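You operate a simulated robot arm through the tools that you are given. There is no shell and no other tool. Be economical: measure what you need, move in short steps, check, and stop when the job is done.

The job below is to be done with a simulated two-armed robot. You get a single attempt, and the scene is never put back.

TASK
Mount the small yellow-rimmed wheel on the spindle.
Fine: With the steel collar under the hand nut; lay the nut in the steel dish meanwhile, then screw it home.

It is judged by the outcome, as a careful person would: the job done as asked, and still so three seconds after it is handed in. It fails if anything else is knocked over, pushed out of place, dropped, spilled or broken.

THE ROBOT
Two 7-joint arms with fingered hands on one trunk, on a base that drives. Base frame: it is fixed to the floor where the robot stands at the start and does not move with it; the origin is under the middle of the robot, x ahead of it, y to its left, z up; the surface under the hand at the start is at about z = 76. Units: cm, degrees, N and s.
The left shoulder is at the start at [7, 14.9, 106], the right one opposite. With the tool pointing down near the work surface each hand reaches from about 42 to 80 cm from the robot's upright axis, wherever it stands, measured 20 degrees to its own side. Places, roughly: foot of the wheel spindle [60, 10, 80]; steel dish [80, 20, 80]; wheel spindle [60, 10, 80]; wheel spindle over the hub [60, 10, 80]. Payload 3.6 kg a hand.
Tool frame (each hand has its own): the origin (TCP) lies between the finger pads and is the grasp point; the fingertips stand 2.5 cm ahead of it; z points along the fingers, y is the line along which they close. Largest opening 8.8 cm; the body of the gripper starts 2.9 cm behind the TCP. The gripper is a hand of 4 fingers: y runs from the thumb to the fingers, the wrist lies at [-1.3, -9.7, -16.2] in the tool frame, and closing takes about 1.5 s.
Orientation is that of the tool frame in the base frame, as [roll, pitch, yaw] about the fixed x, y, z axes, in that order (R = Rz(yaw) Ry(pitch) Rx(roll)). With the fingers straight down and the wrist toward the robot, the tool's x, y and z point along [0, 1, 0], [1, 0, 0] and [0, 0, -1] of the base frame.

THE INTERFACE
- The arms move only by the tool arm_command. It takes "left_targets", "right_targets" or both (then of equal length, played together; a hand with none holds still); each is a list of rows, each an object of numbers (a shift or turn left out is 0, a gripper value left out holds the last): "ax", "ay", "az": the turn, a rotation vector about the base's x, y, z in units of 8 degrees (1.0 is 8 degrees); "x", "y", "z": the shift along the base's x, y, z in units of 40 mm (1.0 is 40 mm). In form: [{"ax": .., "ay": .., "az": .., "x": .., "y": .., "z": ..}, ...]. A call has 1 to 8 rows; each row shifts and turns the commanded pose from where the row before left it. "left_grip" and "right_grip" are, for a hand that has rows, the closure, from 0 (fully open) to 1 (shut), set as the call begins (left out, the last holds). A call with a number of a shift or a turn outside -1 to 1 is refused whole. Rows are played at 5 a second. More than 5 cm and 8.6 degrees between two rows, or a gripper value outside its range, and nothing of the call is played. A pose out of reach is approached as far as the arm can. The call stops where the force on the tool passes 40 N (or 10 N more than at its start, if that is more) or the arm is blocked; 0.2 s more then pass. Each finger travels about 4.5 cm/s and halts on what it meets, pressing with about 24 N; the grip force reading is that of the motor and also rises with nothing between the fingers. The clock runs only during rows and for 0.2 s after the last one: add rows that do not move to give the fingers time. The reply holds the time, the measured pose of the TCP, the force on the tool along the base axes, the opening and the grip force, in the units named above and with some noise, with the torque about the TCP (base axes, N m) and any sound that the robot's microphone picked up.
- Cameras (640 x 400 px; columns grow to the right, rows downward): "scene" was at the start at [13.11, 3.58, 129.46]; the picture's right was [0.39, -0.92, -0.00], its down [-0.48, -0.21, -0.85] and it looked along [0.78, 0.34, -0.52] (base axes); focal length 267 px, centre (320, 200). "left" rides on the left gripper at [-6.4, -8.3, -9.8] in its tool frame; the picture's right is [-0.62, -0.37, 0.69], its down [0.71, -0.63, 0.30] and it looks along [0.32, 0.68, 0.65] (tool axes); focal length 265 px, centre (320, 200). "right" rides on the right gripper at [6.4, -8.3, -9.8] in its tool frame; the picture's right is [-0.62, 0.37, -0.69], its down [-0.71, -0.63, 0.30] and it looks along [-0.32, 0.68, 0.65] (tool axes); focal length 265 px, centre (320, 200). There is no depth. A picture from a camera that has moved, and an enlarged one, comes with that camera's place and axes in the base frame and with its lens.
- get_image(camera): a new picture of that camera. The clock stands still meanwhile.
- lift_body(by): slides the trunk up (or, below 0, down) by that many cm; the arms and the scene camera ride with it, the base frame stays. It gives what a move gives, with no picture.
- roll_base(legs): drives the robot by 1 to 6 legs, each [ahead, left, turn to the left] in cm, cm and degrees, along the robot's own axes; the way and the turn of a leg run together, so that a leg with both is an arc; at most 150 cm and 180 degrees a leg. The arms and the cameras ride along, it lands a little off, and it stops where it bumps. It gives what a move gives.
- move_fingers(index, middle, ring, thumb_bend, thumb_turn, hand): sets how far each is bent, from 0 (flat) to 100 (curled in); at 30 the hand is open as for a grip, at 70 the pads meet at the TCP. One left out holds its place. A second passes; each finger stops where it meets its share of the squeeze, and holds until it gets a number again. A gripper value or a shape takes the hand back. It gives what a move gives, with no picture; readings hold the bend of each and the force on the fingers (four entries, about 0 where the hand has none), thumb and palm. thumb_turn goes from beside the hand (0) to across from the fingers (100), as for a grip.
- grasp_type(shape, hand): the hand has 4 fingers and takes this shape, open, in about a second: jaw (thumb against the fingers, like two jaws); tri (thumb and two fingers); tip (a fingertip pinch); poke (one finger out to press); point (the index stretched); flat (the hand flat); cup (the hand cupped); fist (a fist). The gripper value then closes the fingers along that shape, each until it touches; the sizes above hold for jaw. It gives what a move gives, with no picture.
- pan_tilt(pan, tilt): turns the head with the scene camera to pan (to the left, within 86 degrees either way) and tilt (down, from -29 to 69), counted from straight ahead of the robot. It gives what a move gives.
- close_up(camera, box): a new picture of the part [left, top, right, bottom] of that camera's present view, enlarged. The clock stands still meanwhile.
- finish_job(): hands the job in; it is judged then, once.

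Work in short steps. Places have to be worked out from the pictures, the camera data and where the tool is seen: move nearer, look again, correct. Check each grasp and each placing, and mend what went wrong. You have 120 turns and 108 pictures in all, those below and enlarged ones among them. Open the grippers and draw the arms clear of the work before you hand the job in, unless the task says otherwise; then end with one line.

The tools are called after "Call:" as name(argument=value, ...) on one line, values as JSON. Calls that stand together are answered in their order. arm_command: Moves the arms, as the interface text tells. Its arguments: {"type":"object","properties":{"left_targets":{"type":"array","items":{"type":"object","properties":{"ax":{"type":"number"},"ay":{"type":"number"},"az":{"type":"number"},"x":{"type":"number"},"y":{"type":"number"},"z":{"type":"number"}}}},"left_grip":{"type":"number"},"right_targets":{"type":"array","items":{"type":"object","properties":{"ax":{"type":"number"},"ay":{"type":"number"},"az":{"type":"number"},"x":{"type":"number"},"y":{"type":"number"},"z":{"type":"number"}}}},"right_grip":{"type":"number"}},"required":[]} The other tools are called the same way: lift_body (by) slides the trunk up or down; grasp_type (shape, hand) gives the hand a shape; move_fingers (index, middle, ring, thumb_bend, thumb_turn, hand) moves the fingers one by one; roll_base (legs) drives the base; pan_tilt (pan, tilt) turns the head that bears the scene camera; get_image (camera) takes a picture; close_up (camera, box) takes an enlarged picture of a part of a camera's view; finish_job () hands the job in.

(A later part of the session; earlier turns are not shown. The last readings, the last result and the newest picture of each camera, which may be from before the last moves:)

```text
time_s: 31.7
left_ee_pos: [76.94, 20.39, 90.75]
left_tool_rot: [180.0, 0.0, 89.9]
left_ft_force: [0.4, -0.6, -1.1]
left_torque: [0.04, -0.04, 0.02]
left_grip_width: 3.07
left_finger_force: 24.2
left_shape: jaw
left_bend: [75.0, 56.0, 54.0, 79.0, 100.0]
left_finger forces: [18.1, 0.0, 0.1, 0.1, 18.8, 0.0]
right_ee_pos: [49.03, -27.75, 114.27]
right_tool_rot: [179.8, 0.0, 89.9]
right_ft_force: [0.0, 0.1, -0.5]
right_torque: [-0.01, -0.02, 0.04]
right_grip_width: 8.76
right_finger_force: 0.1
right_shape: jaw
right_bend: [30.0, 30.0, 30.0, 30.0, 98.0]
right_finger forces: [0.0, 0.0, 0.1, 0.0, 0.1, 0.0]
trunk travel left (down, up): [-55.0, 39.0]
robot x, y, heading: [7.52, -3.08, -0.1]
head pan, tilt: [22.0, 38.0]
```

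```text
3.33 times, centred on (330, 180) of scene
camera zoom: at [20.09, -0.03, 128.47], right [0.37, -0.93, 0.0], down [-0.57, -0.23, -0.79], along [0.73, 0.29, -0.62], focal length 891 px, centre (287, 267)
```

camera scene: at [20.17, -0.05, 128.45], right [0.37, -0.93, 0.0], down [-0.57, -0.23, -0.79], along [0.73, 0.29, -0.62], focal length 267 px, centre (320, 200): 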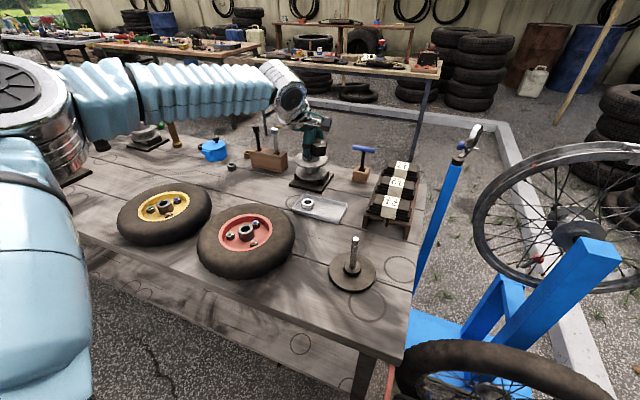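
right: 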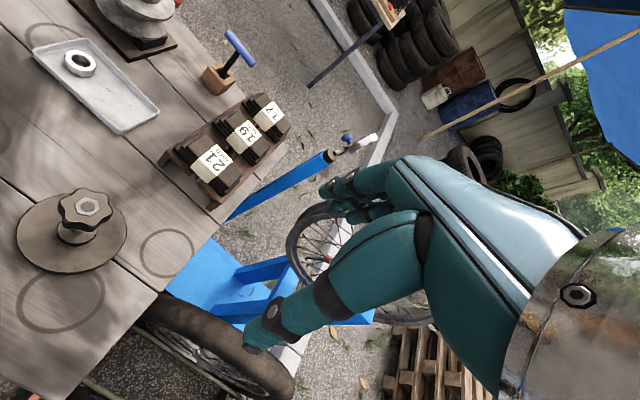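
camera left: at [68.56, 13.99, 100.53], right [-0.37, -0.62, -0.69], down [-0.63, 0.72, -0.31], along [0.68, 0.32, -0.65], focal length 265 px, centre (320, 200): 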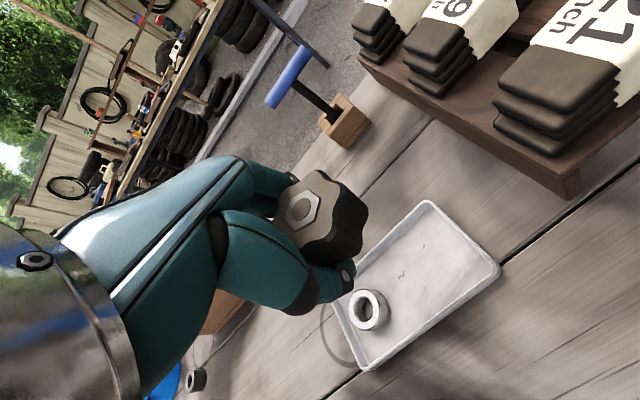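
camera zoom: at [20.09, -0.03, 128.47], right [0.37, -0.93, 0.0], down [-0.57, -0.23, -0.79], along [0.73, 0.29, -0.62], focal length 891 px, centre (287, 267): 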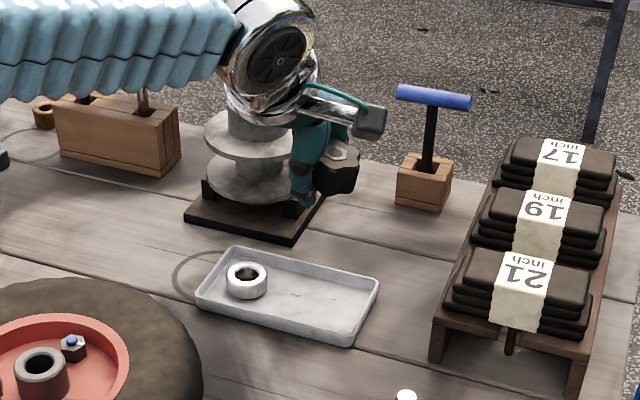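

The nut is above the free part of the dish (nut centre ≈ (77.4, 19)). I lower to z≈82 and look at the remaining gap.

Call:
arm_command(left_targets=[{"z": -0.7, "y": 0.05}, {"z": -0.7}, {"z": -0.5}, {"z": -0.3}, {}])

Call:
close_up(camera="scene", box=[280, 150, 380, 230])

Call:
get_image(camera="left")

```text
time_s: 32.9
left_ee_pos: [74.6, 21.3, 83.03]
left_tool_rot: [179.8, 0.1, 89.8]
left_ft_force: [0.1, 0.2, -0.9]
left_torque: [-0.02, 0.04, -0.02]
left_grip_width: 3.08
left_finger_force: 23.8
left_shape: jaw
left_bend: [75.0, 56.0, 54.0, 79.0, 100.0]
left_finger forces: [18.1, 0.0, 0.1, 0.0, 18.8, 0.0]
left hand out of reach, approached as far as the arm can: row 1, 2, 3, 4
right_ee_pos: [49.17, -27.82, 114.3]
right_tool_rot: [180.0, 0.0, 89.9]
right_ft_force: [0.8, 0.0, -0.1]
right_torque: [-0.02, 0.03, 0.0]
right_grip_width: 8.78
right_finger_force: 0.0
right_shape: jaw
right_bend: [30.0, 30.0, 30.0, 30.0, 98.0]
right_finger forces: [0.1, 0.1, 0.0, 0.0, 0.1, 0.0]
trunk travel left (down, up): [-55.0, 39.0]
robot x, y, heading: [7.31, -3.14, -0.2]
head pan, tilt: [22.0, 38.0]
```

```text
5.00 times, centred on (330, 190) of scene
camera zoom: at [20.15, -0.07, 128.46], right [0.37, -0.93, 0.0], down [-0.57, -0.23, -0.79], along [0.73, 0.29, -0.62], focal length 1336 px, centre (270, 250)
```

zoom: 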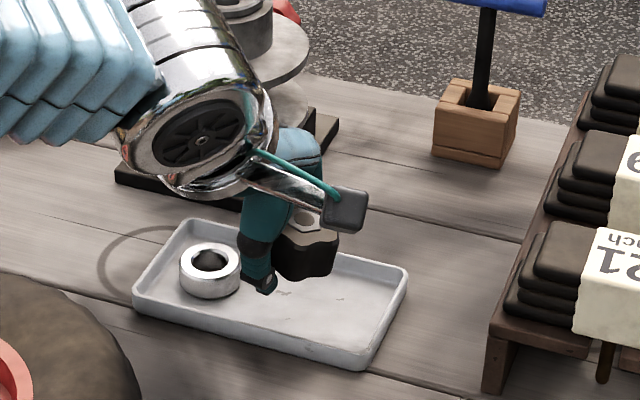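

```text
78 pictures are left
camera left: at [66.2, 15.05, 92.83], right [-0.37, -0.62, -0.69], down [-0.63, 0.72, -0.31], along [0.68, 0.32, -0.65], focal length 265 px, centre (320, 200)
```

left: 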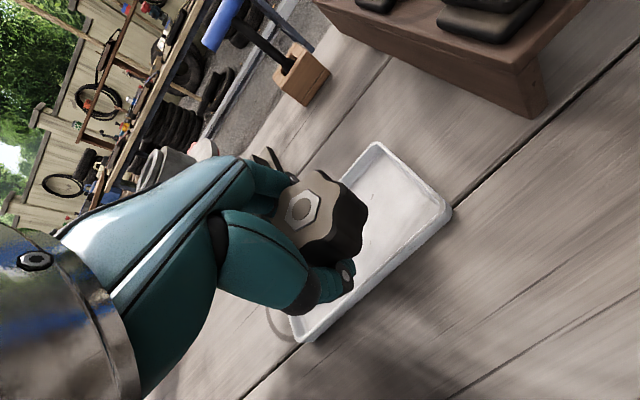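

Reach shrinks lower down, so I raise the hand again, then lower the trunk by 10 cm.

Call:
arm_command(left_targets=[{"z": 0.9}, {"z": 0.9, "x": 0.3, "y": -0.1}, {"z": 0.7, "x": 0.2, "y": -0.1}, {"x": 0.1}, {}])

Call:
lift_body(by=-10)

Call:
get_image(camera="scene")

```text
time_s: 34.1
left_ee_pos: [76.98, 20.6, 93.09]
left_tool_rot: [180.0, 0.0, 89.9]
left_ft_force: [0.6, -0.2, -1.0]
left_torque: [0.01, 0.03, 0.05]
left_grip_width: 3.05
left_finger_force: 24.3
left_shape: jaw
left_bend: [75.0, 56.0, 54.0, 79.0, 100.0]
left_finger forces: [18.1, 0.0, 0.0, 0.0, 18.6, 0.0]
right_ee_pos: [49.24, -27.69, 114.08]
right_tool_rot: [-180.0, 0.0, 89.9]
right_ft_force: [0.6, -0.7, 0.1]
right_torque: [-0.02, -0.01, 0.01]
right_grip_width: 8.77
right_finger_force: 0.1
right_shape: jaw
right_bend: [30.0, 30.0, 30.0, 30.0, 98.0]
right_finger forces: [0.0, 0.0, 0.0, 0.1, 0.1, 0.1]
trunk travel left (down, up): [-55.0, 39.0]
robot x, y, heading: [7.37, -3.31, -0.1]
head pan, tilt: [22.0, 38.0]
```

```text
time_s: 35.5
left_ee_pos: [76.92, 20.54, 83.09]
left_tool_rot: [180.0, 0.0, 89.9]
left_ft_force: [0.5, 0.0, -1.1]
left_torque: [0.0, 0.01, 0.04]
left_grip_width: 3.06
left_finger_force: 24.4
left_shape: jaw
left_bend: [75.0, 56.0, 54.0, 79.0, 100.0]
left_finger forces: [18.1, 0.1, 0.1, 0.0, 18.6, 0.1]
right_ee_pos: [49.03, -27.62, 104.31]
right_tool_rot: [180.0, 0.1, 89.9]
right_ft_force: [0.0, 0.4, -1.2]
right_torque: [0.0, -0.02, 0.01]
right_grip_width: 8.79
right_finger_force: 0.1
right_shape: jaw
right_bend: [30.0, 30.0, 30.0, 30.0, 98.0]
right_finger forces: [0.0, 0.1, 0.0, 0.0, 0.0, 0.0]
trunk travel left (down, up): [-45.0, 49.0]
robot x, y, heading: [7.29, -3.19, -0.3]
head pan, tilt: [22.0, 38.0]
```

```text
77 pictures are left
camera scene: at [20.13, -0.03, 118.47], right [0.37, -0.93, 0.0], down [-0.57, -0.23, -0.79], along [0.73, 0.29, -0.62], focal length 267 px, centre (320, 200)
```

scene: 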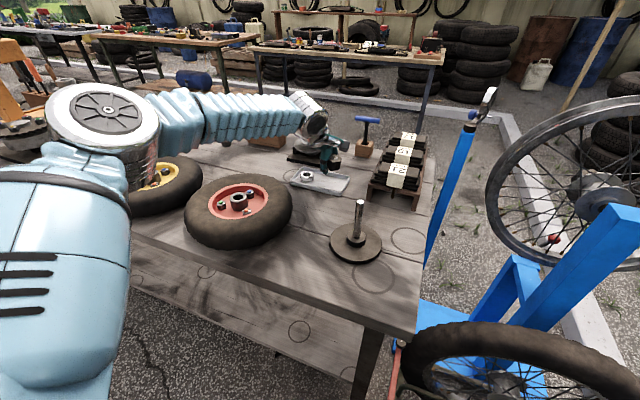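

Position holds at (76.9, 20.5, 83). I lower gently to about z=80 and check.

Call:
arm_command(left_targets=[{"z": -0.25}, {"z": -0.25}, {"z": -0.2}, {}])

Call:
close_up(camera="scene", box=[270, 120, 370, 200])

Call:
get_image(camera="left")

```text
time_s: 36.5
left_ee_pos: [76.91, 20.63, 80.32]
left_tool_rot: [180.0, 0.0, 89.9]
left_ft_force: [0.1, 0.2, 0.0]
left_torque: [0.01, 0.03, 0.0]
left_grip_width: 3.05
left_finger_force: 23.7
left_shape: jaw
left_bend: [75.0, 56.0, 54.0, 79.0, 100.0]
left_finger forces: [18.1, 0.0, 0.0, 0.0, 18.7, 0.1]
right_ee_pos: [49.03, -27.72, 104.15]
right_tool_rot: [-180.0, 0.0, 89.9]
right_ft_force: [-0.3, 0.0, 0.2]
right_torque: [0.01, 0.02, 0.0]
right_grip_width: 8.76
right_finger_force: 0.1
right_shape: jaw
right_bend: [30.0, 30.0, 30.0, 30.0, 98.0]
right_finger forces: [0.1, 0.1, 0.0, 0.1, 0.1, 0.1]
trunk travel left (down, up): [-45.0, 49.0]
robot x, y, heading: [7.55, -3.28, -0.0]
head pan, tilt: [22.0, 38.0]
```

```text
5.00 times, centred on (320, 160) of scene
camera zoom: at [20.15, -0.04, 118.46], right [0.37, -0.93, 0.0], down [-0.57, -0.23, -0.79], along [0.73, 0.29, -0.62], focal length 1336 px, centre (320, 400)
```

zoom: 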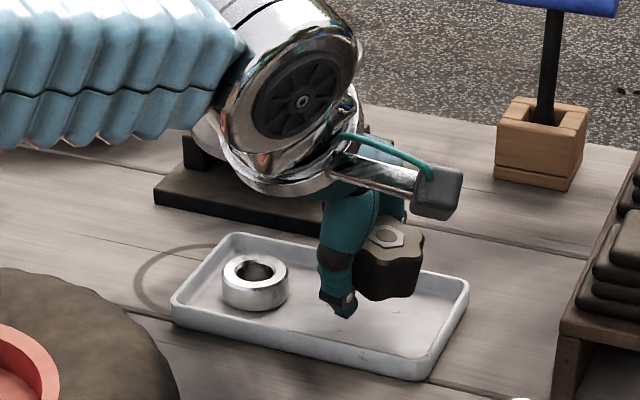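

```text
75 pictures are left
camera left: at [68.42, 14.26, 90.11], right [-0.37, -0.62, -0.69], down [-0.63, 0.72, -0.3], along [0.68, 0.32, -0.65], focal length 265 px, centre (320, 200)
```

left: 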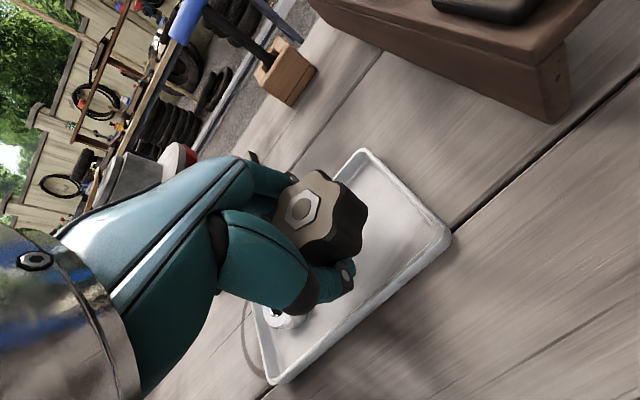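

Finger and nut are just above the dish floor. I lower in fine steps until contact shows.

Call:
arm_command(left_targets=[{"z": -0.1}, {"z": -0.1}, {"z": -0.08}, {}])

Call:
close_up(camera="scene", box=[290, 130, 370, 194])

```text
time_s: 37.5
left_ee_pos: [76.75, 20.7, 79.18]
left_tool_rot: [179.9, 0.1, 90.0]
left_ft_force: [0.5, 0.1, -0.7]
left_torque: [-0.01, -0.01, 0.01]
left_grip_width: 3.05
left_finger_force: 23.6
left_shape: jaw
left_bend: [75.0, 56.0, 54.0, 79.0, 100.0]
left_finger forces: [18.1, 0.0, 0.1, 0.0, 18.6, 0.1]
right_ee_pos: [49.07, -27.61, 104.28]
right_tool_rot: [-179.9, 0.0, 89.9]
right_ft_force: [0.0, 0.1, 1.3]
right_torque: [0.02, 0.0, 0.0]
right_grip_width: 8.8
right_finger_force: 0.1
right_shape: jaw
right_bend: [30.0, 30.0, 30.0, 30.0, 98.0]
right_finger forces: [0.0, 0.0, 0.1, 0.0, 0.1, 0.0]
trunk travel left (down, up): [-45.0, 49.0]
robot x, y, heading: [7.36, -3.37, 0.0]
head pan, tilt: [22.0, 38.0]
```

```text
6.25 times, centred on (330, 162) of scene
camera zoom: at [20.17, -0.04, 118.46], right [0.37, -0.93, 0.0], down [-0.57, -0.23, -0.79], along [0.73, 0.29, -0.62], focal length 1671 px, centre (258, 438)
```

zoom: 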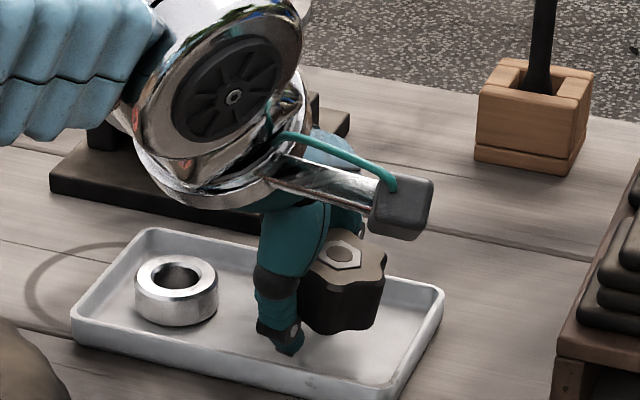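

No contact yet; a few more millimetres down.

Call:
arm_command(left_targets=[{"z": -0.08}, {"z": -0.06}, {"z": -0.05}, {}])

```text
time_s: 38.5
left_ee_pos: [76.86, 20.58, 78.81]
left_tool_rot: [179.8, 0.1, 90.0]
left_ft_force: [2.0, -0.3, 5.8]
left_torque: [-0.06, -0.13, 0.03]
left_grip_width: 3.05
left_finger_force: 24.1
left_shape: jaw
left_bend: [75.0, 56.0, 54.0, 79.0, 100.0]
left_finger forces: [23.9, 0.0, 0.0, 0.0, 18.4, 0.0]
left hand out of reach, approached as far as the arm can: row 3
right_ee_pos: [49.04, -27.82, 104.25]
right_tool_rot: [179.9, 0.1, 89.9]
right_ft_force: [0.0, 0.5, -0.6]
right_torque: [0.0, -0.02, -0.01]
right_grip_width: 8.77
right_finger_force: 0.1
right_shape: jaw
right_bend: [30.0, 30.0, 30.0, 30.0, 98.0]
right_finger forces: [0.1, 0.0, 0.0, 0.1, 0.0, 0.1]
trunk travel left (down, up): [-45.0, 49.0]
robot x, y, heading: [7.43, -3.24, -0.0]
head pan, tilt: [22.0, 38.0]
```

Contact with the dish floor (≈6 N). I open just enough to free the nut so the fingers stay clear of the dish rims, then lift a bit.

Call:
arm_command(left_grip=0.57, left_targets=[{}, {}, {}, {}])

Call:
close_up(camera="scene", box=[290, 130, 370, 194])

```text
time_s: 39.5
left_ee_pos: [76.79, 20.65, 78.88]
left_tool_rot: [179.7, 0.0, 89.9]
left_ft_force: [5.4, -0.3, 11.5]
left_torque: [-0.05, -0.2, -0.03]
left_grip_width: 3.43
left_finger_force: 0.1
left_shape: jaw
left_bend: [75.0, 48.0, 44.0, 76.0, 100.0]
left_finger forces: [7.7, 2.2, 0.0, 0.1, 9.2, 0.0]
right_ee_pos: [48.97, -27.72, 104.33]
right_tool_rot: [179.9, -0.1, 90.0]
right_ft_force: [0.3, -0.6, 0.6]
right_torque: [0.07, 0.0, -0.03]
right_grip_width: 8.77
right_finger_force: 0.0
right_shape: jaw
right_bend: [30.0, 30.0, 30.0, 30.0, 98.0]
right_finger forces: [0.0, 0.0, 0.0, 0.0, 0.1, 0.0]
trunk travel left (down, up): [-45.0, 49.0]
robot x, y, heading: [7.1, -3.75, -0.1]
head pan, tilt: [22.0, 38.0]
```

```text
6.25 times, centred on (330, 162) of scene
camera zoom: at [20.05, -0.1, 118.48], right [0.37, -0.93, 0.0], down [-0.57, -0.23, -0.79], along [0.73, 0.29, -0.61], focal length 1671 px, centre (258, 438)
```

zoom: 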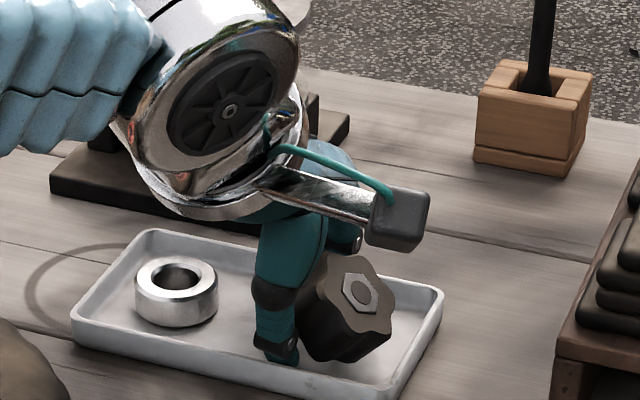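

The nut has tipped against the fingers. I raise slightly while opening a bit more so it can settle flat.

Call:
arm_command(left_grip=0.5, left_targets=[{"z": 0.1}, {"z": 0.1}, {}, {}])

Call:
close_up(camera="scene", box=[290, 130, 370, 194])

```text
time_s: 40.5
left_ee_pos: [76.8, 20.68, 79.37]
left_tool_rot: [-179.9, 0.0, 90.0]
left_ft_force: [4.3, 0.0, 0.5]
left_torque: [0.0, -0.06, -0.01]
left_grip_width: 3.99
left_finger_force: 0.1
left_shape: jaw
left_bend: [74.0, 45.0, 41.0, 74.0, 100.0]
left_finger forces: [0.1, 0.0, 0.0, 0.1, 4.2, 0.1]
right_ee_pos: [49.13, -27.66, 104.27]
right_tool_rot: [180.0, 0.1, 89.9]
right_ft_force: [-0.8, -0.1, 0.0]
right_torque: [0.01, -0.02, -0.01]
right_grip_width: 8.79
right_finger_force: 0.1
right_shape: jaw
right_bend: [30.0, 30.0, 30.0, 30.0, 98.0]
right_finger forces: [0.0, 0.0, 0.0, 0.1, 0.0, 0.0]
trunk travel left (down, up): [-45.0, 49.0]
robot x, y, heading: [6.94, -3.33, -0.1]
head pan, tilt: [22.0, 38.0]
```

```text
6.25 times, centred on (330, 162) of scene
camera zoom: at [20.25, -0.04, 118.45], right [0.37, -0.93, 0.0], down [-0.57, -0.23, -0.79], along [0.73, 0.29, -0.62], focal length 1671 px, centre (258, 438)
```

zoom: 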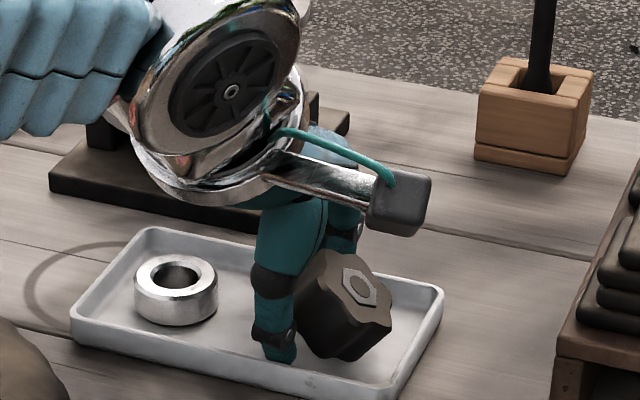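

The thumb is likely touching the front rim; I lift straight up 2 cm without opening more.

Call:
arm_command(left_targets=[{"z": 0.15, "x": 0.05}, {"z": 0.2}, {"z": 0.2}, {}])

Call:
close_up(camera="scene", box=[290, 130, 370, 194])

```text
time_s: 41.5
left_ee_pos: [76.96, 20.67, 81.49]
left_tool_rot: [-179.9, 0.0, 89.9]
left_ft_force: [0.2, -0.6, 0.4]
left_torque: [-0.01, -0.01, -0.01]
left_grip_width: 4.39
left_finger_force: 0.0
left_shape: jaw
left_bend: [74.0, 45.0, 41.0, 69.0, 100.0]
left_finger forces: [0.0, 0.1, 0.0, 0.1, 0.0, 0.0]
right_ee_pos: [49.02, -27.78, 104.29]
right_tool_rot: [-179.9, 0.0, 89.9]
right_ft_force: [0.3, 0.2, 0.5]
right_torque: [0.02, 0.01, 0.05]
right_grip_width: 8.77
right_finger_force: 0.0
right_shape: jaw
right_bend: [30.0, 30.0, 30.0, 30.0, 98.0]
right_finger forces: [0.1, 0.0, 0.1, 0.0, 0.1, 0.1]
trunk travel left (down, up): [-45.0, 49.0]
robot x, y, heading: [7.39, -3.35, -0.1]
head pan, tilt: [22.0, 38.0]
```

```text
6.25 times, centred on (330, 162) of scene
camera zoom: at [20.16, -0.04, 118.46], right [0.37, -0.93, 0.0], down [-0.57, -0.23, -0.79], along [0.73, 0.29, -0.62], focal length 1671 px, centre (258, 438)
```

zoom: 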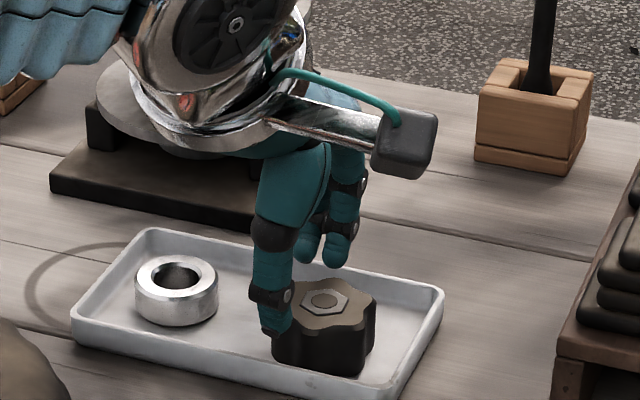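

The nut lies flat in the dish at about (75.8, 19), and the collar is untouched. I raise and open the hand, pull it back, and raise the trunk again before driving to the wheel.

Call:
arm_command(left_targets=[{"z": 0.9}, {"z": 0.9}, {"z": 0.9}, {"x": -0.9, "z": 0.5}, {"x": -0.9, "z": 0.5}, {"x": -0.9, "z": 0.5}, {"x": -0.9}])

Call:
arm_command(left_grip=0, left_targets=[{}, {}, {}])

Call:
lift_body(by=10)

Call:
roll_base(legs=[[-5, 0, 0], [0, 42, 0]])

Call:
get_image(camera="left")

Call:
get_image(camera="scene")

```text
time_s: 43.1
left_ee_pos: [61.88, 20.54, 98.48]
left_tool_rot: [179.9, 0.0, 90.0]
left_ft_force: [0.2, -0.1, -0.1]
left_torque: [0.0, 0.01, -0.02]
left_grip_width: 4.4
left_finger_force: 0.0
left_shape: jaw
left_bend: [74.0, 45.0, 41.0, 69.0, 100.0]
left_finger forces: [0.1, 0.0, 0.0, 0.0, 0.0, 0.0]
right_ee_pos: [48.89, -27.61, 104.36]
right_tool_rot: [179.8, 0.1, 89.9]
right_ft_force: [-0.1, 0.0, 0.0]
right_torque: [-0.03, -0.03, -0.03]
right_grip_width: 8.76
right_finger_force: 0.1
right_shape: jaw
right_bend: [30.0, 30.0, 30.0, 30.0, 98.0]
right_finger forces: [0.0, 0.0, 0.1, 0.1, 0.0, 0.0]
trunk travel left (down, up): [-45.0, 49.0]
robot x, y, heading: [7.48, -3.18, 0.1]
head pan, tilt: [22.0, 38.0]
```

```text
time_s: 43.9
left_ee_pos: [61.98, 20.54, 98.44]
left_tool_rot: [-180.0, 0.0, 89.8]
left_ft_force: [-0.1, -0.1, 0.3]
left_torque: [0.0, 0.0, 0.0]
left_grip_width: 8.77
left_finger_force: 0.1
left_shape: jaw
left_bend: [30.0, 30.0, 30.0, 30.0, 98.0]
left_finger forces: [0.0, 0.0, 0.0, 0.1, 0.1, 0.0]
right_ee_pos: [49.14, -27.62, 104.27]
right_tool_rot: [180.0, -0.1, 89.9]
right_ft_force: [-0.5, -0.8, 0.3]
right_torque: [0.02, 0.03, 0.0]
right_grip_width: 8.76
right_finger_force: 0.1
right_shape: jaw
right_bend: [30.0, 30.0, 30.0, 30.0, 98.0]
right_finger forces: [0.0, 0.0, 0.0, 0.0, 0.0, 0.1]
trunk travel left (down, up): [-45.0, 49.0]
robot x, y, heading: [7.06, -3.48, 0.1]
head pan, tilt: [22.0, 38.0]
```

```text
time_s: 45.2
left_ee_pos: [62.0, 20.44, 108.5]
left_tool_rot: [179.9, 0.1, 90.0]
left_ft_force: [0.2, 1.0, 0.2]
left_torque: [-0.03, -0.02, 0.0]
left_grip_width: 8.73
left_finger_force: 0.1
left_shape: jaw
left_bend: [30.0, 30.0, 30.0, 30.0, 98.0]
left_finger forces: [0.0, 0.0, 0.1, 0.0, 0.0, 0.0]
right_ee_pos: [49.18, -27.72, 114.23]
right_tool_rot: [-180.0, 0.0, 89.9]
right_ft_force: [-0.6, -0.1, 0.5]
right_torque: [-0.03, 0.01, 0.01]
right_grip_width: 8.76
right_finger_force: 0.0
right_shape: jaw
right_bend: [30.0, 30.0, 30.0, 30.0, 98.0]
right_finger forces: [0.0, 0.0, 0.0, 0.0, 0.0, 0.0]
trunk travel left (down, up): [-55.0, 39.0]
robot x, y, heading: [6.97, -2.88, -0.0]
head pan, tilt: [22.0, 38.0]
```

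```text
time_s: 52.1
left_ee_pos: [56.89, 63.43, 108.57]
left_tool_rot: [180.0, 0.0, 90.1]
left_ft_force: [0.0, 0.3, 0.1]
left_torque: [0.0, 0.01, -0.02]
left_grip_width: 8.77
left_finger_force: 0.0
left_shape: jaw
left_bend: [30.0, 30.0, 30.0, 30.0, 98.0]
left_finger forces: [0.1, 0.1, 0.0, 0.0, 0.0, 0.1]
right_ee_pos: [44.21, 15.34, 114.1]
right_tool_rot: [179.9, -0.1, 90.0]
right_ft_force: [0.1, -0.8, -0.5]
right_torque: [0.0, -0.03, -0.01]
right_grip_width: 8.79
right_finger_force: 0.0
right_shape: jaw
right_bend: [30.0, 30.0, 30.0, 30.0, 98.0]
right_finger forces: [0.0, 0.0, 0.0, 0.0, 0.0, 0.0]
trunk travel left (down, up): [-55.0, 39.0]
robot x, y, heading: [2.05, 39.58, 0.2]
head pan, tilt: [22.0, 38.0]
```

```text
70 pictures are left
camera left: at [48.55, 57.11, 118.29], right [-0.37, -0.62, -0.69], down [-0.63, 0.71, -0.3], along [0.68, 0.33, -0.65], focal length 265 px, centre (320, 200)
```

left: 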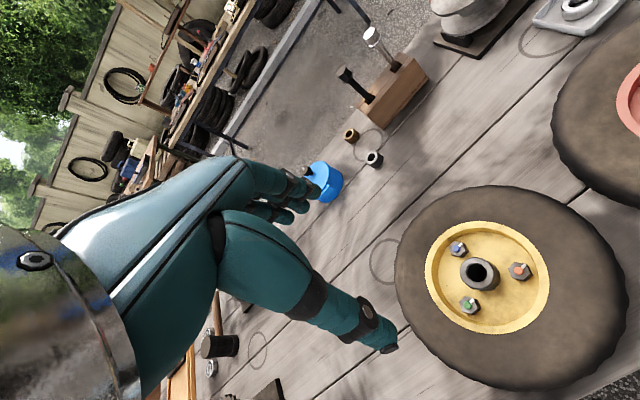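

```text
69 pictures are left
camera scene: at [15.18, 42.98, 128.45], right [0.38, -0.93, 0.0], down [-0.57, -0.23, -0.79], along [0.73, 0.3, -0.62], focal length 267 px, centre (320, 200)
```

scene: 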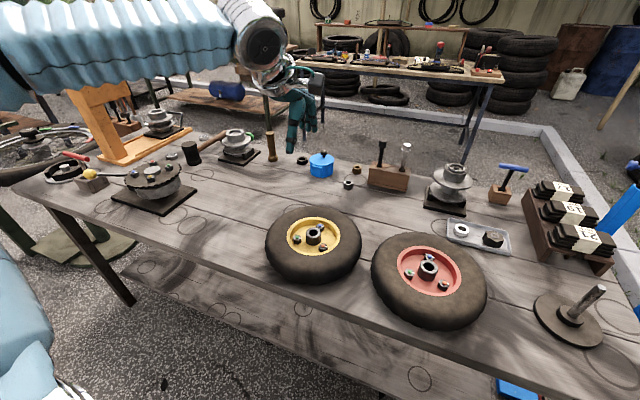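

From both cameras the yellow hub top is near (57.2, 61.8, 82.7). I look more closely to judge hub height, nut spacing and tyre thickness.

Call:
close_up(camera="left", box=[380, 170, 640, 400])

Call:
close_up(camera="scene", box=[250, 190, 380, 290])

```text
1.74 times, centred on (510, 285) of left
camera zoom: at [48.55, 57.11, 118.29], right [-0.37, -0.62, -0.69], down [-0.63, 0.71, -0.3], along [0.68, 0.33, -0.65], focal length 462 px, centre (-10, 52)
```

zoom: 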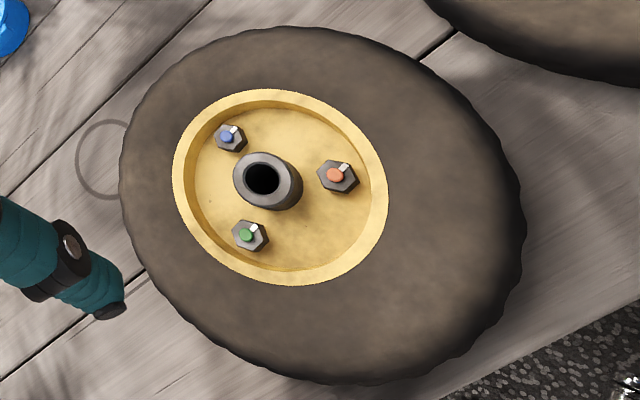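

```text
4.00 times, centred on (315, 240) of scene
camera zoom: at [15.18, 42.98, 128.45], right [0.38, -0.93, 0.0], down [-0.57, -0.23, -0.79], along [0.73, 0.3, -0.62], focal length 1069 px, centre (340, 40)
```

zoom: 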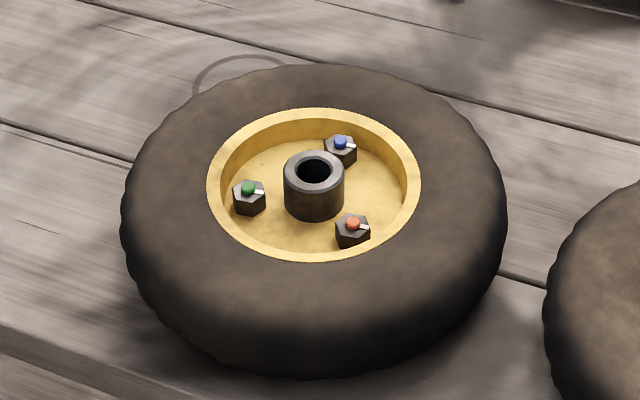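

Hub: about 3.6 cm across, top ≈82.7, studs 4.1 cm out at 0° and ±120°, with tops below the hub top. I'll grip the hub from above with the fingertips just above the studs. First down to z≈90.

Call:
arm_command(left_targets=[{"x": 0.12, "y": -0.35, "z": -0.9}, {"z": -1}, {"z": -1}, {"z": -1}, {"z": -0.7}, {}])

Call:
get_image(camera="left")

Call:
close_up(camera="scene", box=[240, 150, 400, 280])

```text
time_s: 53.5
left_ee_pos: [57.53, 62.21, 90.04]
left_tool_rot: [-180.0, 0.0, 90.0]
left_ft_force: [-0.6, 0.6, -0.5]
left_torque: [0.0, 0.0, 0.0]
left_grip_width: 8.76
left_finger_force: 0.0
left_shape: jaw
left_bend: [30.0, 30.0, 30.0, 30.0, 98.0]
left_finger forces: [0.1, 0.0, 0.0, 0.0, 0.0, 0.0]
right_ee_pos: [44.11, 15.36, 114.24]
right_tool_rot: [180.0, 0.0, 90.1]
right_ft_force: [-0.5, 0.5, -0.5]
right_torque: [-0.01, -0.01, 0.0]
right_grip_width: 8.79
right_finger_force: 0.0
right_shape: jaw
right_bend: [30.0, 30.0, 30.0, 30.0, 98.0]
right_finger forces: [0.0, 0.1, 0.0, 0.1, 0.1, 0.0]
trunk travel left (down, up): [-55.0, 39.0]
robot x, y, heading: [2.35, 39.46, -0.1]
head pan, tilt: [22.0, 38.0]
```

```text
66 pictures are left
camera left: at [49.11, 55.83, 99.94], right [-0.37, -0.62, -0.69], down [-0.63, 0.71, -0.3], along [0.68, 0.33, -0.65], focal length 265 px, centre (320, 200)
```

left: 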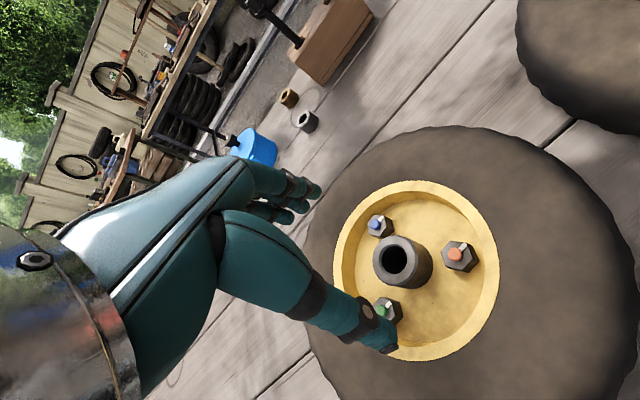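

```text
3.08 times, centred on (320, 215) of scene
camera zoom: at [15.09, 42.98, 128.47], right [0.38, -0.93, 0.0], down [-0.57, -0.23, -0.79], along [0.73, 0.3, -0.62], focal length 822 px, centre (320, 154)
```

zoom: 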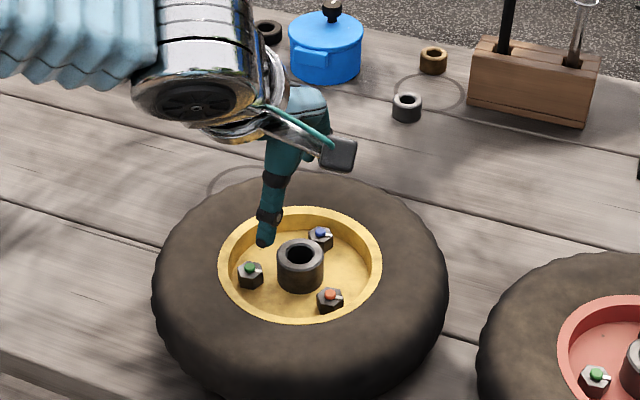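

Refined hub axis ≈(57.3, 61.8), top ≈82.4. I descend to z≈85 with the axis corrected and look again.

Call:
arm_command(left_targets=[{"x": -0.05, "y": -0.1, "z": -0.6}, {"z": -0.65}, {}])

Call:
get_image(camera="left")

Call:
close_up(camera="scene", box=[270, 180, 370, 260])

```text
time_s: 54.3
left_ee_pos: [57.39, 61.87, 85.03]
left_tool_rot: [180.0, 0.1, 90.0]
left_ft_force: [-0.8, -0.2, -1.3]
left_torque: [0.01, 0.06, 0.0]
left_grip_width: 8.76
left_finger_force: 0.0
left_shape: jaw
left_bend: [30.0, 30.0, 30.0, 30.0, 98.0]
left_finger forces: [0.0, 0.1, 0.1, 0.0, 0.1, 0.0]
right_ee_pos: [44.2, 15.38, 114.24]
right_tool_rot: [-180.0, -0.1, 90.1]
right_ft_force: [-1.3, 0.1, 0.4]
right_torque: [-0.01, 0.02, 0.0]
right_grip_width: 8.77
right_finger_force: 0.0
right_shape: jaw
right_bend: [30.0, 30.0, 30.0, 30.0, 98.0]
right_finger forces: [0.1, 0.0, 0.0, 0.1, 0.0, 0.0]
trunk travel left (down, up): [-55.0, 39.0]
robot x, y, heading: [1.86, 39.4, 0.2]
head pan, tilt: [22.0, 38.0]
```

```text
64 pictures are left
camera left: at [49.02, 55.42, 94.78], right [-0.37, -0.62, -0.69], down [-0.63, 0.71, -0.3], along [0.68, 0.33, -0.65], focal length 265 px, centre (320, 200)
```

left: 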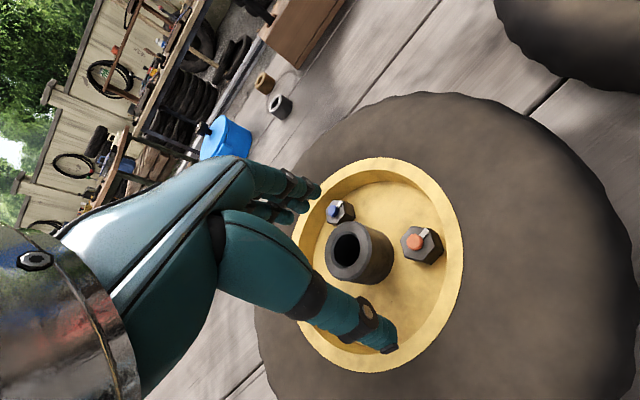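

```text
5.00 times, centred on (320, 220) of scene
camera zoom: at [15.07, 43.01, 128.47], right [0.38, -0.93, 0.0], down [-0.57, -0.23, -0.79], along [0.73, 0.3, -0.62], focal length 1336 px, centre (320, 100)
```

zoom: 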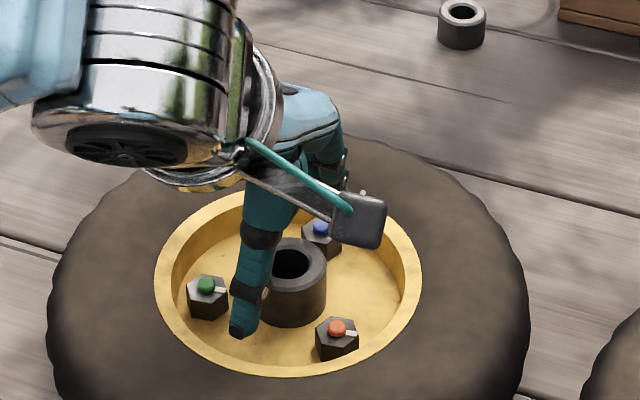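

The hub is centred between the fingers. I close to about 4.6 cm above the studs first, then descend around the hub.

Call:
arm_command(left_grip=0.47, left_targets=[{"y": -0.04}, {}, {}, {}, {}])

Call:
get_image(camera="left")

Call:
close_up(camera="scene", box=[270, 180, 370, 260])

```text
time_s: 55.5
left_ee_pos: [57.38, 61.62, 84.92]
left_tool_rot: [-180.0, 0.0, 90.2]
left_ft_force: [-0.2, -0.3, -0.1]
left_torque: [-0.01, 0.0, 0.01]
left_grip_width: 4.7
left_finger_force: 0.1
left_shape: jaw
left_bend: [74.0, 43.0, 40.0, 68.0, 100.0]
left_finger forces: [0.0, 0.0, 0.0, 0.0, 0.1, 0.0]
right_ee_pos: [44.08, 15.39, 114.23]
right_tool_rot: [-179.9, 0.0, 90.1]
right_ft_force: [0.4, -1.1, -0.8]
right_torque: [0.01, 0.01, 0.01]
right_grip_width: 8.78
right_finger_force: 0.0
right_shape: jaw
right_bend: [30.0, 30.0, 30.0, 30.0, 98.0]
right_finger forces: [0.1, 0.0, 0.0, 0.0, 0.1, 0.0]
trunk travel left (down, up): [-55.0, 39.0]
robot x, y, heading: [2.15, 39.68, 0.3]
head pan, tilt: [22.0, 38.0]
```

```text
62 pictures are left
camera left: at [49.03, 55.25, 94.77], right [-0.37, -0.62, -0.69], down [-0.63, 0.71, -0.3], along [0.68, 0.33, -0.65], focal length 265 px, centre (320, 200)
```

left: 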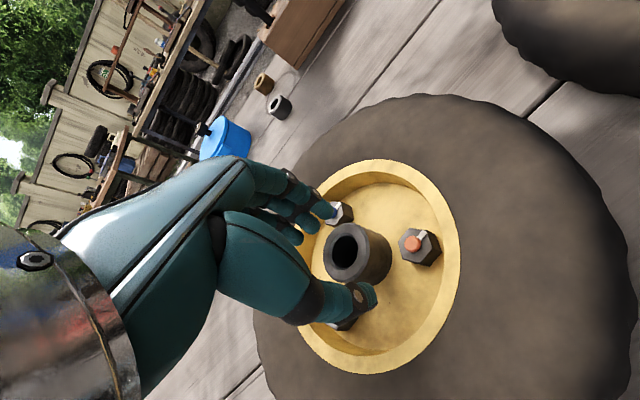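

```text
5.00 times, centred on (320, 220) of scene
camera zoom: at [15.13, 43.01, 128.46], right [0.38, -0.93, 0.0], down [-0.57, -0.23, -0.79], along [0.73, 0.3, -0.62], focal length 1336 px, centre (320, 100)
```

zoom: 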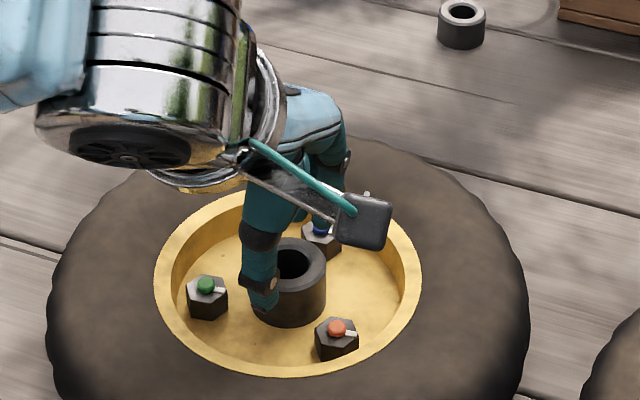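

Fingers straddle the hub well. I descend 1.6 cm and then grip.

Call:
arm_command(left_targets=[{"z": -0.2}, {"z": -0.2}, {}])

Call:
arm_command(left_grip=1.0, left_targets=[{}, {}, {}, {}, {}])

Call:
get_image(camera="left")

Call:
close_up(camera="scene", box=[270, 180, 370, 260])

```text
time_s: 56.3
left_ee_pos: [57.44, 61.55, 83.39]
left_tool_rot: [-180.0, 0.0, 90.1]
left_ft_force: [0.5, 0.6, 0.7]
left_torque: [-0.01, -0.03, -0.02]
left_grip_width: 4.73
left_finger_force: 0.0
left_shape: jaw
left_bend: [74.0, 43.0, 40.0, 68.0, 100.0]
left_finger forces: [0.0, 0.3, 0.1, 0.1, 0.0, 0.0]
right_ee_pos: [44.11, 15.3, 114.24]
right_tool_rot: [-180.0, 0.0, 90.1]
right_ft_force: [-0.1, 0.3, 0.0]
right_torque: [-0.02, 0.0, 0.03]
right_grip_width: 8.76
right_finger_force: 0.1
right_shape: jaw
right_bend: [30.0, 30.0, 30.0, 30.0, 98.0]
right_finger forces: [0.1, 0.0, 0.0, 0.1, 0.0, 0.0]
trunk travel left (down, up): [-55.0, 39.0]
robot x, y, heading: [1.97, 39.65, 0.1]
head pan, tilt: [22.0, 38.0]
```

```text
time_s: 57.5
left_ee_pos: [57.41, 61.64, 83.41]
left_tool_rot: [-179.9, 0.0, 90.1]
left_ft_force: [-0.7, 0.4, -1.0]
left_torque: [-0.04, 0.01, -0.03]
left_grip_width: 3.14
left_finger_force: 24.1
left_shape: jaw
left_bend: [74.0, 45.0, 41.0, 75.0, 100.0]
left_finger forces: [11.8, 6.7, 3.0, 0.0, 21.9, 0.0]
right_ee_pos: [44.21, 15.35, 114.19]
right_tool_rot: [180.0, 0.0, 90.2]
right_ft_force: [-0.3, 0.0, -0.1]
right_torque: [0.0, -0.03, 0.03]
right_grip_width: 8.76
right_finger_force: 0.1
right_shape: jaw
right_bend: [30.0, 30.0, 30.0, 30.0, 98.0]
right_finger forces: [0.1, 0.0, 0.0, 0.0, 0.0, 0.1]
trunk travel left (down, up): [-55.0, 39.0]
robot x, y, heading: [2.29, 39.61, -0.1]
head pan, tilt: [22.0, 38.0]
```

```text
60 pictures are left
camera left: at [48.95, 55.18, 93.21], right [-0.37, -0.62, -0.69], down [-0.63, 0.71, -0.3], along [0.68, 0.33, -0.65], focal length 265 px, centre (320, 200)
```

left: 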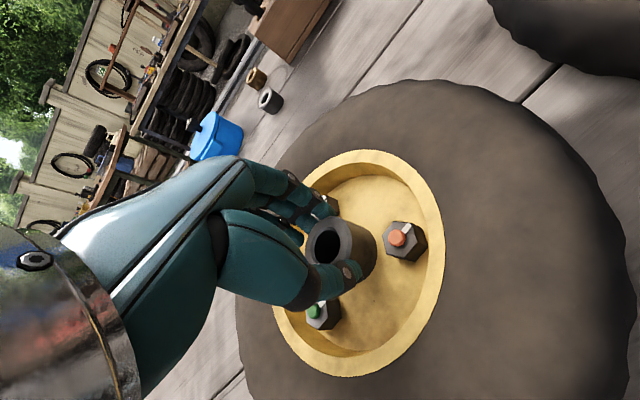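

```text
5.00 times, centred on (320, 220) of scene
camera zoom: at [15.14, 43.02, 128.46], right [0.38, -0.93, 0.0], down [-0.57, -0.23, -0.79], along [0.73, 0.3, -0.62], focal length 1336 px, centre (320, 100)
```

zoom: 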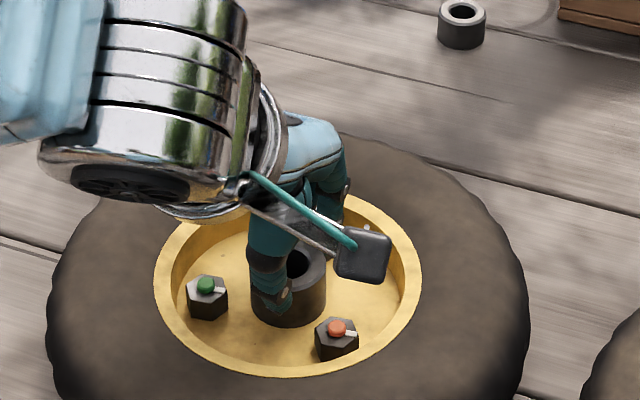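

All three fingers and the thumb bear on the hub with 22 N. I lift 2 cm slowly and read the load.

Call:
arm_command(left_targets=[{"z": 0.15}, {"z": 0.15}, {"z": 0.2}, {}])

Call:
close_up(camera="scene", box=[240, 170, 400, 290])

```text
time_s: 58.5
left_ee_pos: [57.39, 61.59, 85.39]
left_tool_rot: [-180.0, 0.0, 90.1]
left_ft_force: [0.3, 0.2, -9.5]
left_torque: [-0.01, 0.03, 0.02]
left_grip_width: 3.08
left_finger_force: 23.5
left_shape: jaw
left_bend: [74.0, 45.0, 43.0, 75.0, 100.0]
left_finger forces: [12.6, 6.0, 3.1, 0.0, 21.5, 0.0]
right_ee_pos: [44.39, 15.31, 114.18]
right_tool_rot: [-179.8, 0.0, 90.0]
right_ft_force: [0.4, 0.3, 1.4]
right_torque: [0.0, 0.0, 0.01]
right_grip_width: 8.77
right_finger_force: 0.0
right_shape: jaw
right_bend: [30.0, 30.0, 30.0, 30.0, 98.0]
right_finger forces: [0.0, 0.0, 0.1, 0.0, 0.1, 0.0]
trunk travel left (down, up): [-55.0, 39.0]
robot x, y, heading: [2.24, 39.96, -0.0]
head pan, tilt: [22.0, 38.0]
```

```text
3.33 times, centred on (320, 230) of scene
camera zoom: at [15.3, 43.07, 128.44], right [0.38, -0.93, 0.0], down [-0.57, -0.23, -0.79], along [0.73, 0.3, -0.62], focal length 891 px, centre (320, 100)
```

zoom: 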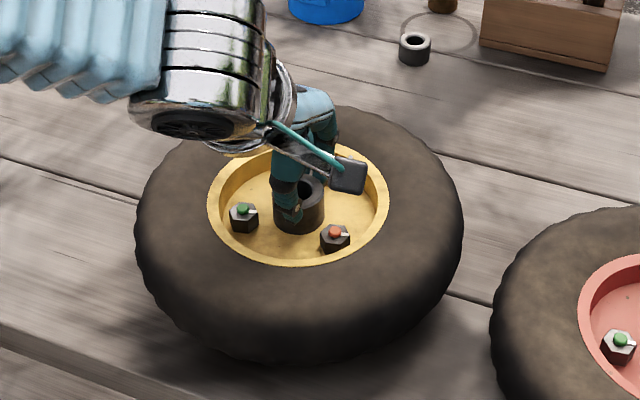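

The wheel (≈1 kg) hangs level and firm. I lift it to z≈102 so its underside clears the red wheel and the spindle, then drive 50 cm right.

Call:
arm_command(left_targets=[{"z": 0.6}, {"z": 0.8}, {"z": 0.8}, {"z": 0.8}, {"z": 0.7}, {"z": 0.5}, {}])

Call:
roll_base(legs=[[0, -25, 0], [0, -25, 0]])

Call:
get_image(camera="scene")

Call:
get_image(camera="left")

```text
time_s: 60.1
left_ee_pos: [57.3, 61.63, 102.21]
left_tool_rot: [-179.9, 0.0, 90.1]
left_ft_force: [-0.4, 0.0, -8.8]
left_torque: [-0.08, 0.07, 0.0]
left_grip_width: 3.06
left_finger_force: 23.8
left_shape: jaw
left_bend: [74.0, 45.0, 43.0, 75.0, 100.0]
left_finger forces: [12.5, 5.8, 3.0, 0.0, 21.5, 0.1]
right_ee_pos: [44.37, 15.39, 114.16]
right_tool_rot: [-179.9, 0.0, 90.1]
right_ft_force: [0.4, 0.3, 0.3]
right_torque: [-0.01, 0.0, -0.01]
right_grip_width: 8.75
right_finger_force: 0.0
right_shape: jaw
right_bend: [30.0, 30.0, 30.0, 30.0, 98.0]
right_finger forces: [0.1, 0.0, 0.1, 0.0, 0.0, 0.0]
trunk travel left (down, up): [-55.0, 39.0]
robot x, y, heading: [2.54, 39.72, 0.4]
head pan, tilt: [22.0, 38.0]
```

```text
time_s: 67.3
left_ee_pos: [57.32, 11.39, 102.3]
left_tool_rot: [-179.9, 0.0, 90.3]
left_ft_force: [0.2, -0.2, -9.5]
left_torque: [-0.02, 0.03, 0.01]
left_grip_width: 3.07
left_finger_force: 23.5
left_shape: jaw
left_bend: [74.0, 46.0, 44.0, 75.0, 100.0]
left_finger forces: [12.9, 5.7, 2.3, 0.1, 21.6, 0.0]
right_ee_pos: [44.52, -34.72, 114.16]
right_tool_rot: [-179.8, 0.1, 90.3]
right_ft_force: [-0.1, 0.4, 0.2]
right_torque: [0.02, 0.02, 0.02]
right_grip_width: 8.76
right_finger_force: 0.1
right_shape: jaw
right_bend: [30.0, 30.0, 30.0, 30.0, 98.0]
right_finger forces: [0.0, 0.0, 0.0, 0.1, 0.0, 0.1]
trunk travel left (down, up): [-55.0, 39.0]
robot x, y, heading: [2.59, -10.69, 0.2]
head pan, tilt: [22.0, 38.0]
```

```text
57 pictures are left
camera scene: at [15.45, -7.44, 128.45], right [0.38, -0.93, 0.0], down [-0.57, -0.23, -0.79], along [0.73, 0.3, -0.62], focal length 267 px, centre (320, 200)
```

scene: 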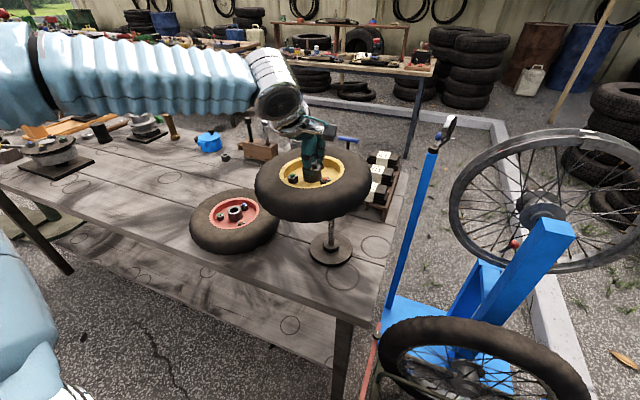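

```text
56 pictures are left
camera left: at [49.03, 5.0, 112.07], right [-0.37, -0.62, -0.69], down [-0.63, 0.71, -0.3], along [0.68, 0.33, -0.65], focal length 265 px, centre (320, 200)
```

left: 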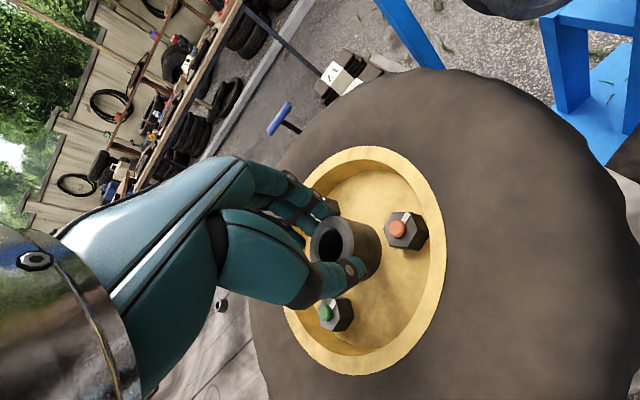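

The wheel is over the work, hub axis ≈ TCP. I bring it above the spindle (underside ~2 cm over the tip), and place the right hand to the side so its camera gives a second, sideways view.

Call:
arm_command(left_targets=[{"x": 0.25, "y": -0.45}, {"x": 0.27, "y": -0.45}, {"z": -0.4}, {"z": -0.4}, {"z": -0.4}, {}, {}, {}], right_targets=[{"x": 0.6, "y": 0.5, "z": -0.4, "az": 1}, {"x": 0.6, "y": 0.5, "z": -0.4, "az": 1}, {"x": 0.6, "y": 0.5, "z": -0.4, "az": 1}, {"x": 0.6, "y": 0.5, "z": -0.4, "az": 1}, {"x": 0.6, "y": 0.5, "z": -0.4, "az": 1}, {"x": 0.6, "y": 0.5, "z": -0.4, "az": 1}, {"x": 0.3, "y": 0.4, "z": -0.4}, {}])

Call:
get_image(camera="right")

Call:
close_up(camera="scene", box=[240, 130, 400, 270])

```text
time_s: 69.1
left_ee_pos: [59.39, 8.03, 97.4]
left_tool_rot: [-179.9, -0.1, 90.3]
left_ft_force: [-0.1, -0.3, -9.4]
left_torque: [0.02, 0.06, -0.05]
left_grip_width: 3.05
left_finger_force: 23.9
left_shape: jaw
left_bend: [74.0, 46.0, 45.0, 75.0, 100.0]
left_finger forces: [13.2, 5.6, 2.6, 0.0, 21.6, 0.1]
right_ee_pos: [57.78, -23.23, 104.83]
right_tool_rot: [-179.9, 0.0, 130.3]
right_ft_force: [0.4, -0.9, -0.2]
right_torque: [-0.01, -0.03, -0.01]
right_grip_width: 8.77
right_finger_force: 0.0
right_shape: jaw
right_bend: [30.0, 30.0, 30.0, 30.0, 98.0]
right_finger forces: [0.0, 0.1, 0.0, 0.0, 0.0, 0.0]
right hand out of reach, approached as far as the arm can: row 6
trunk travel left (down, up): [-55.0, 39.0]
robot x, y, heading: [2.37, -10.51, 0.5]
head pan, tilt: [22.0, 38.0]
```

```text
55 pictures are left
camera right: at [47.2, -23.66, 114.68], right [0.68, -0.23, 0.69], down [-0.02, -0.95, -0.3], along [0.73, 0.19, -0.65], focal length 265 px, centre (320, 200)
```

right: 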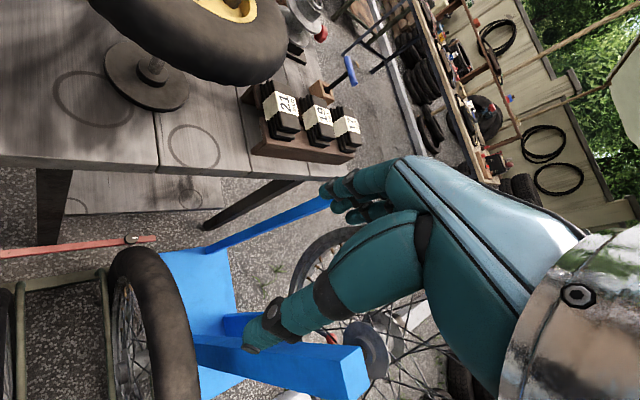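

```text
2.86 times, centred on (320, 200) of scene
camera zoom: at [15.44, -7.27, 128.44], right [0.38, -0.93, 0.0], down [-0.57, -0.23, -0.79], along [0.73, 0.3, -0.62], focal length 764 px, centre (320, 200)
```

zoom: 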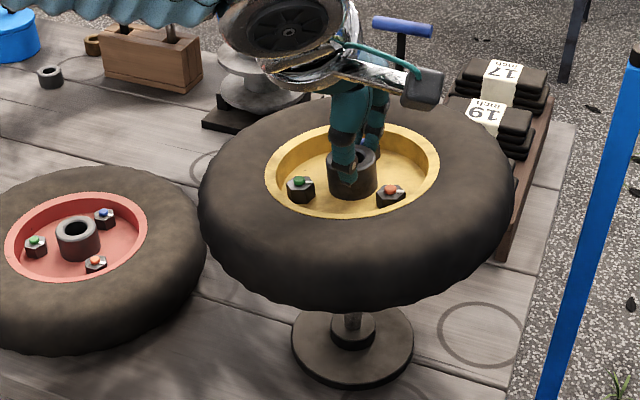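

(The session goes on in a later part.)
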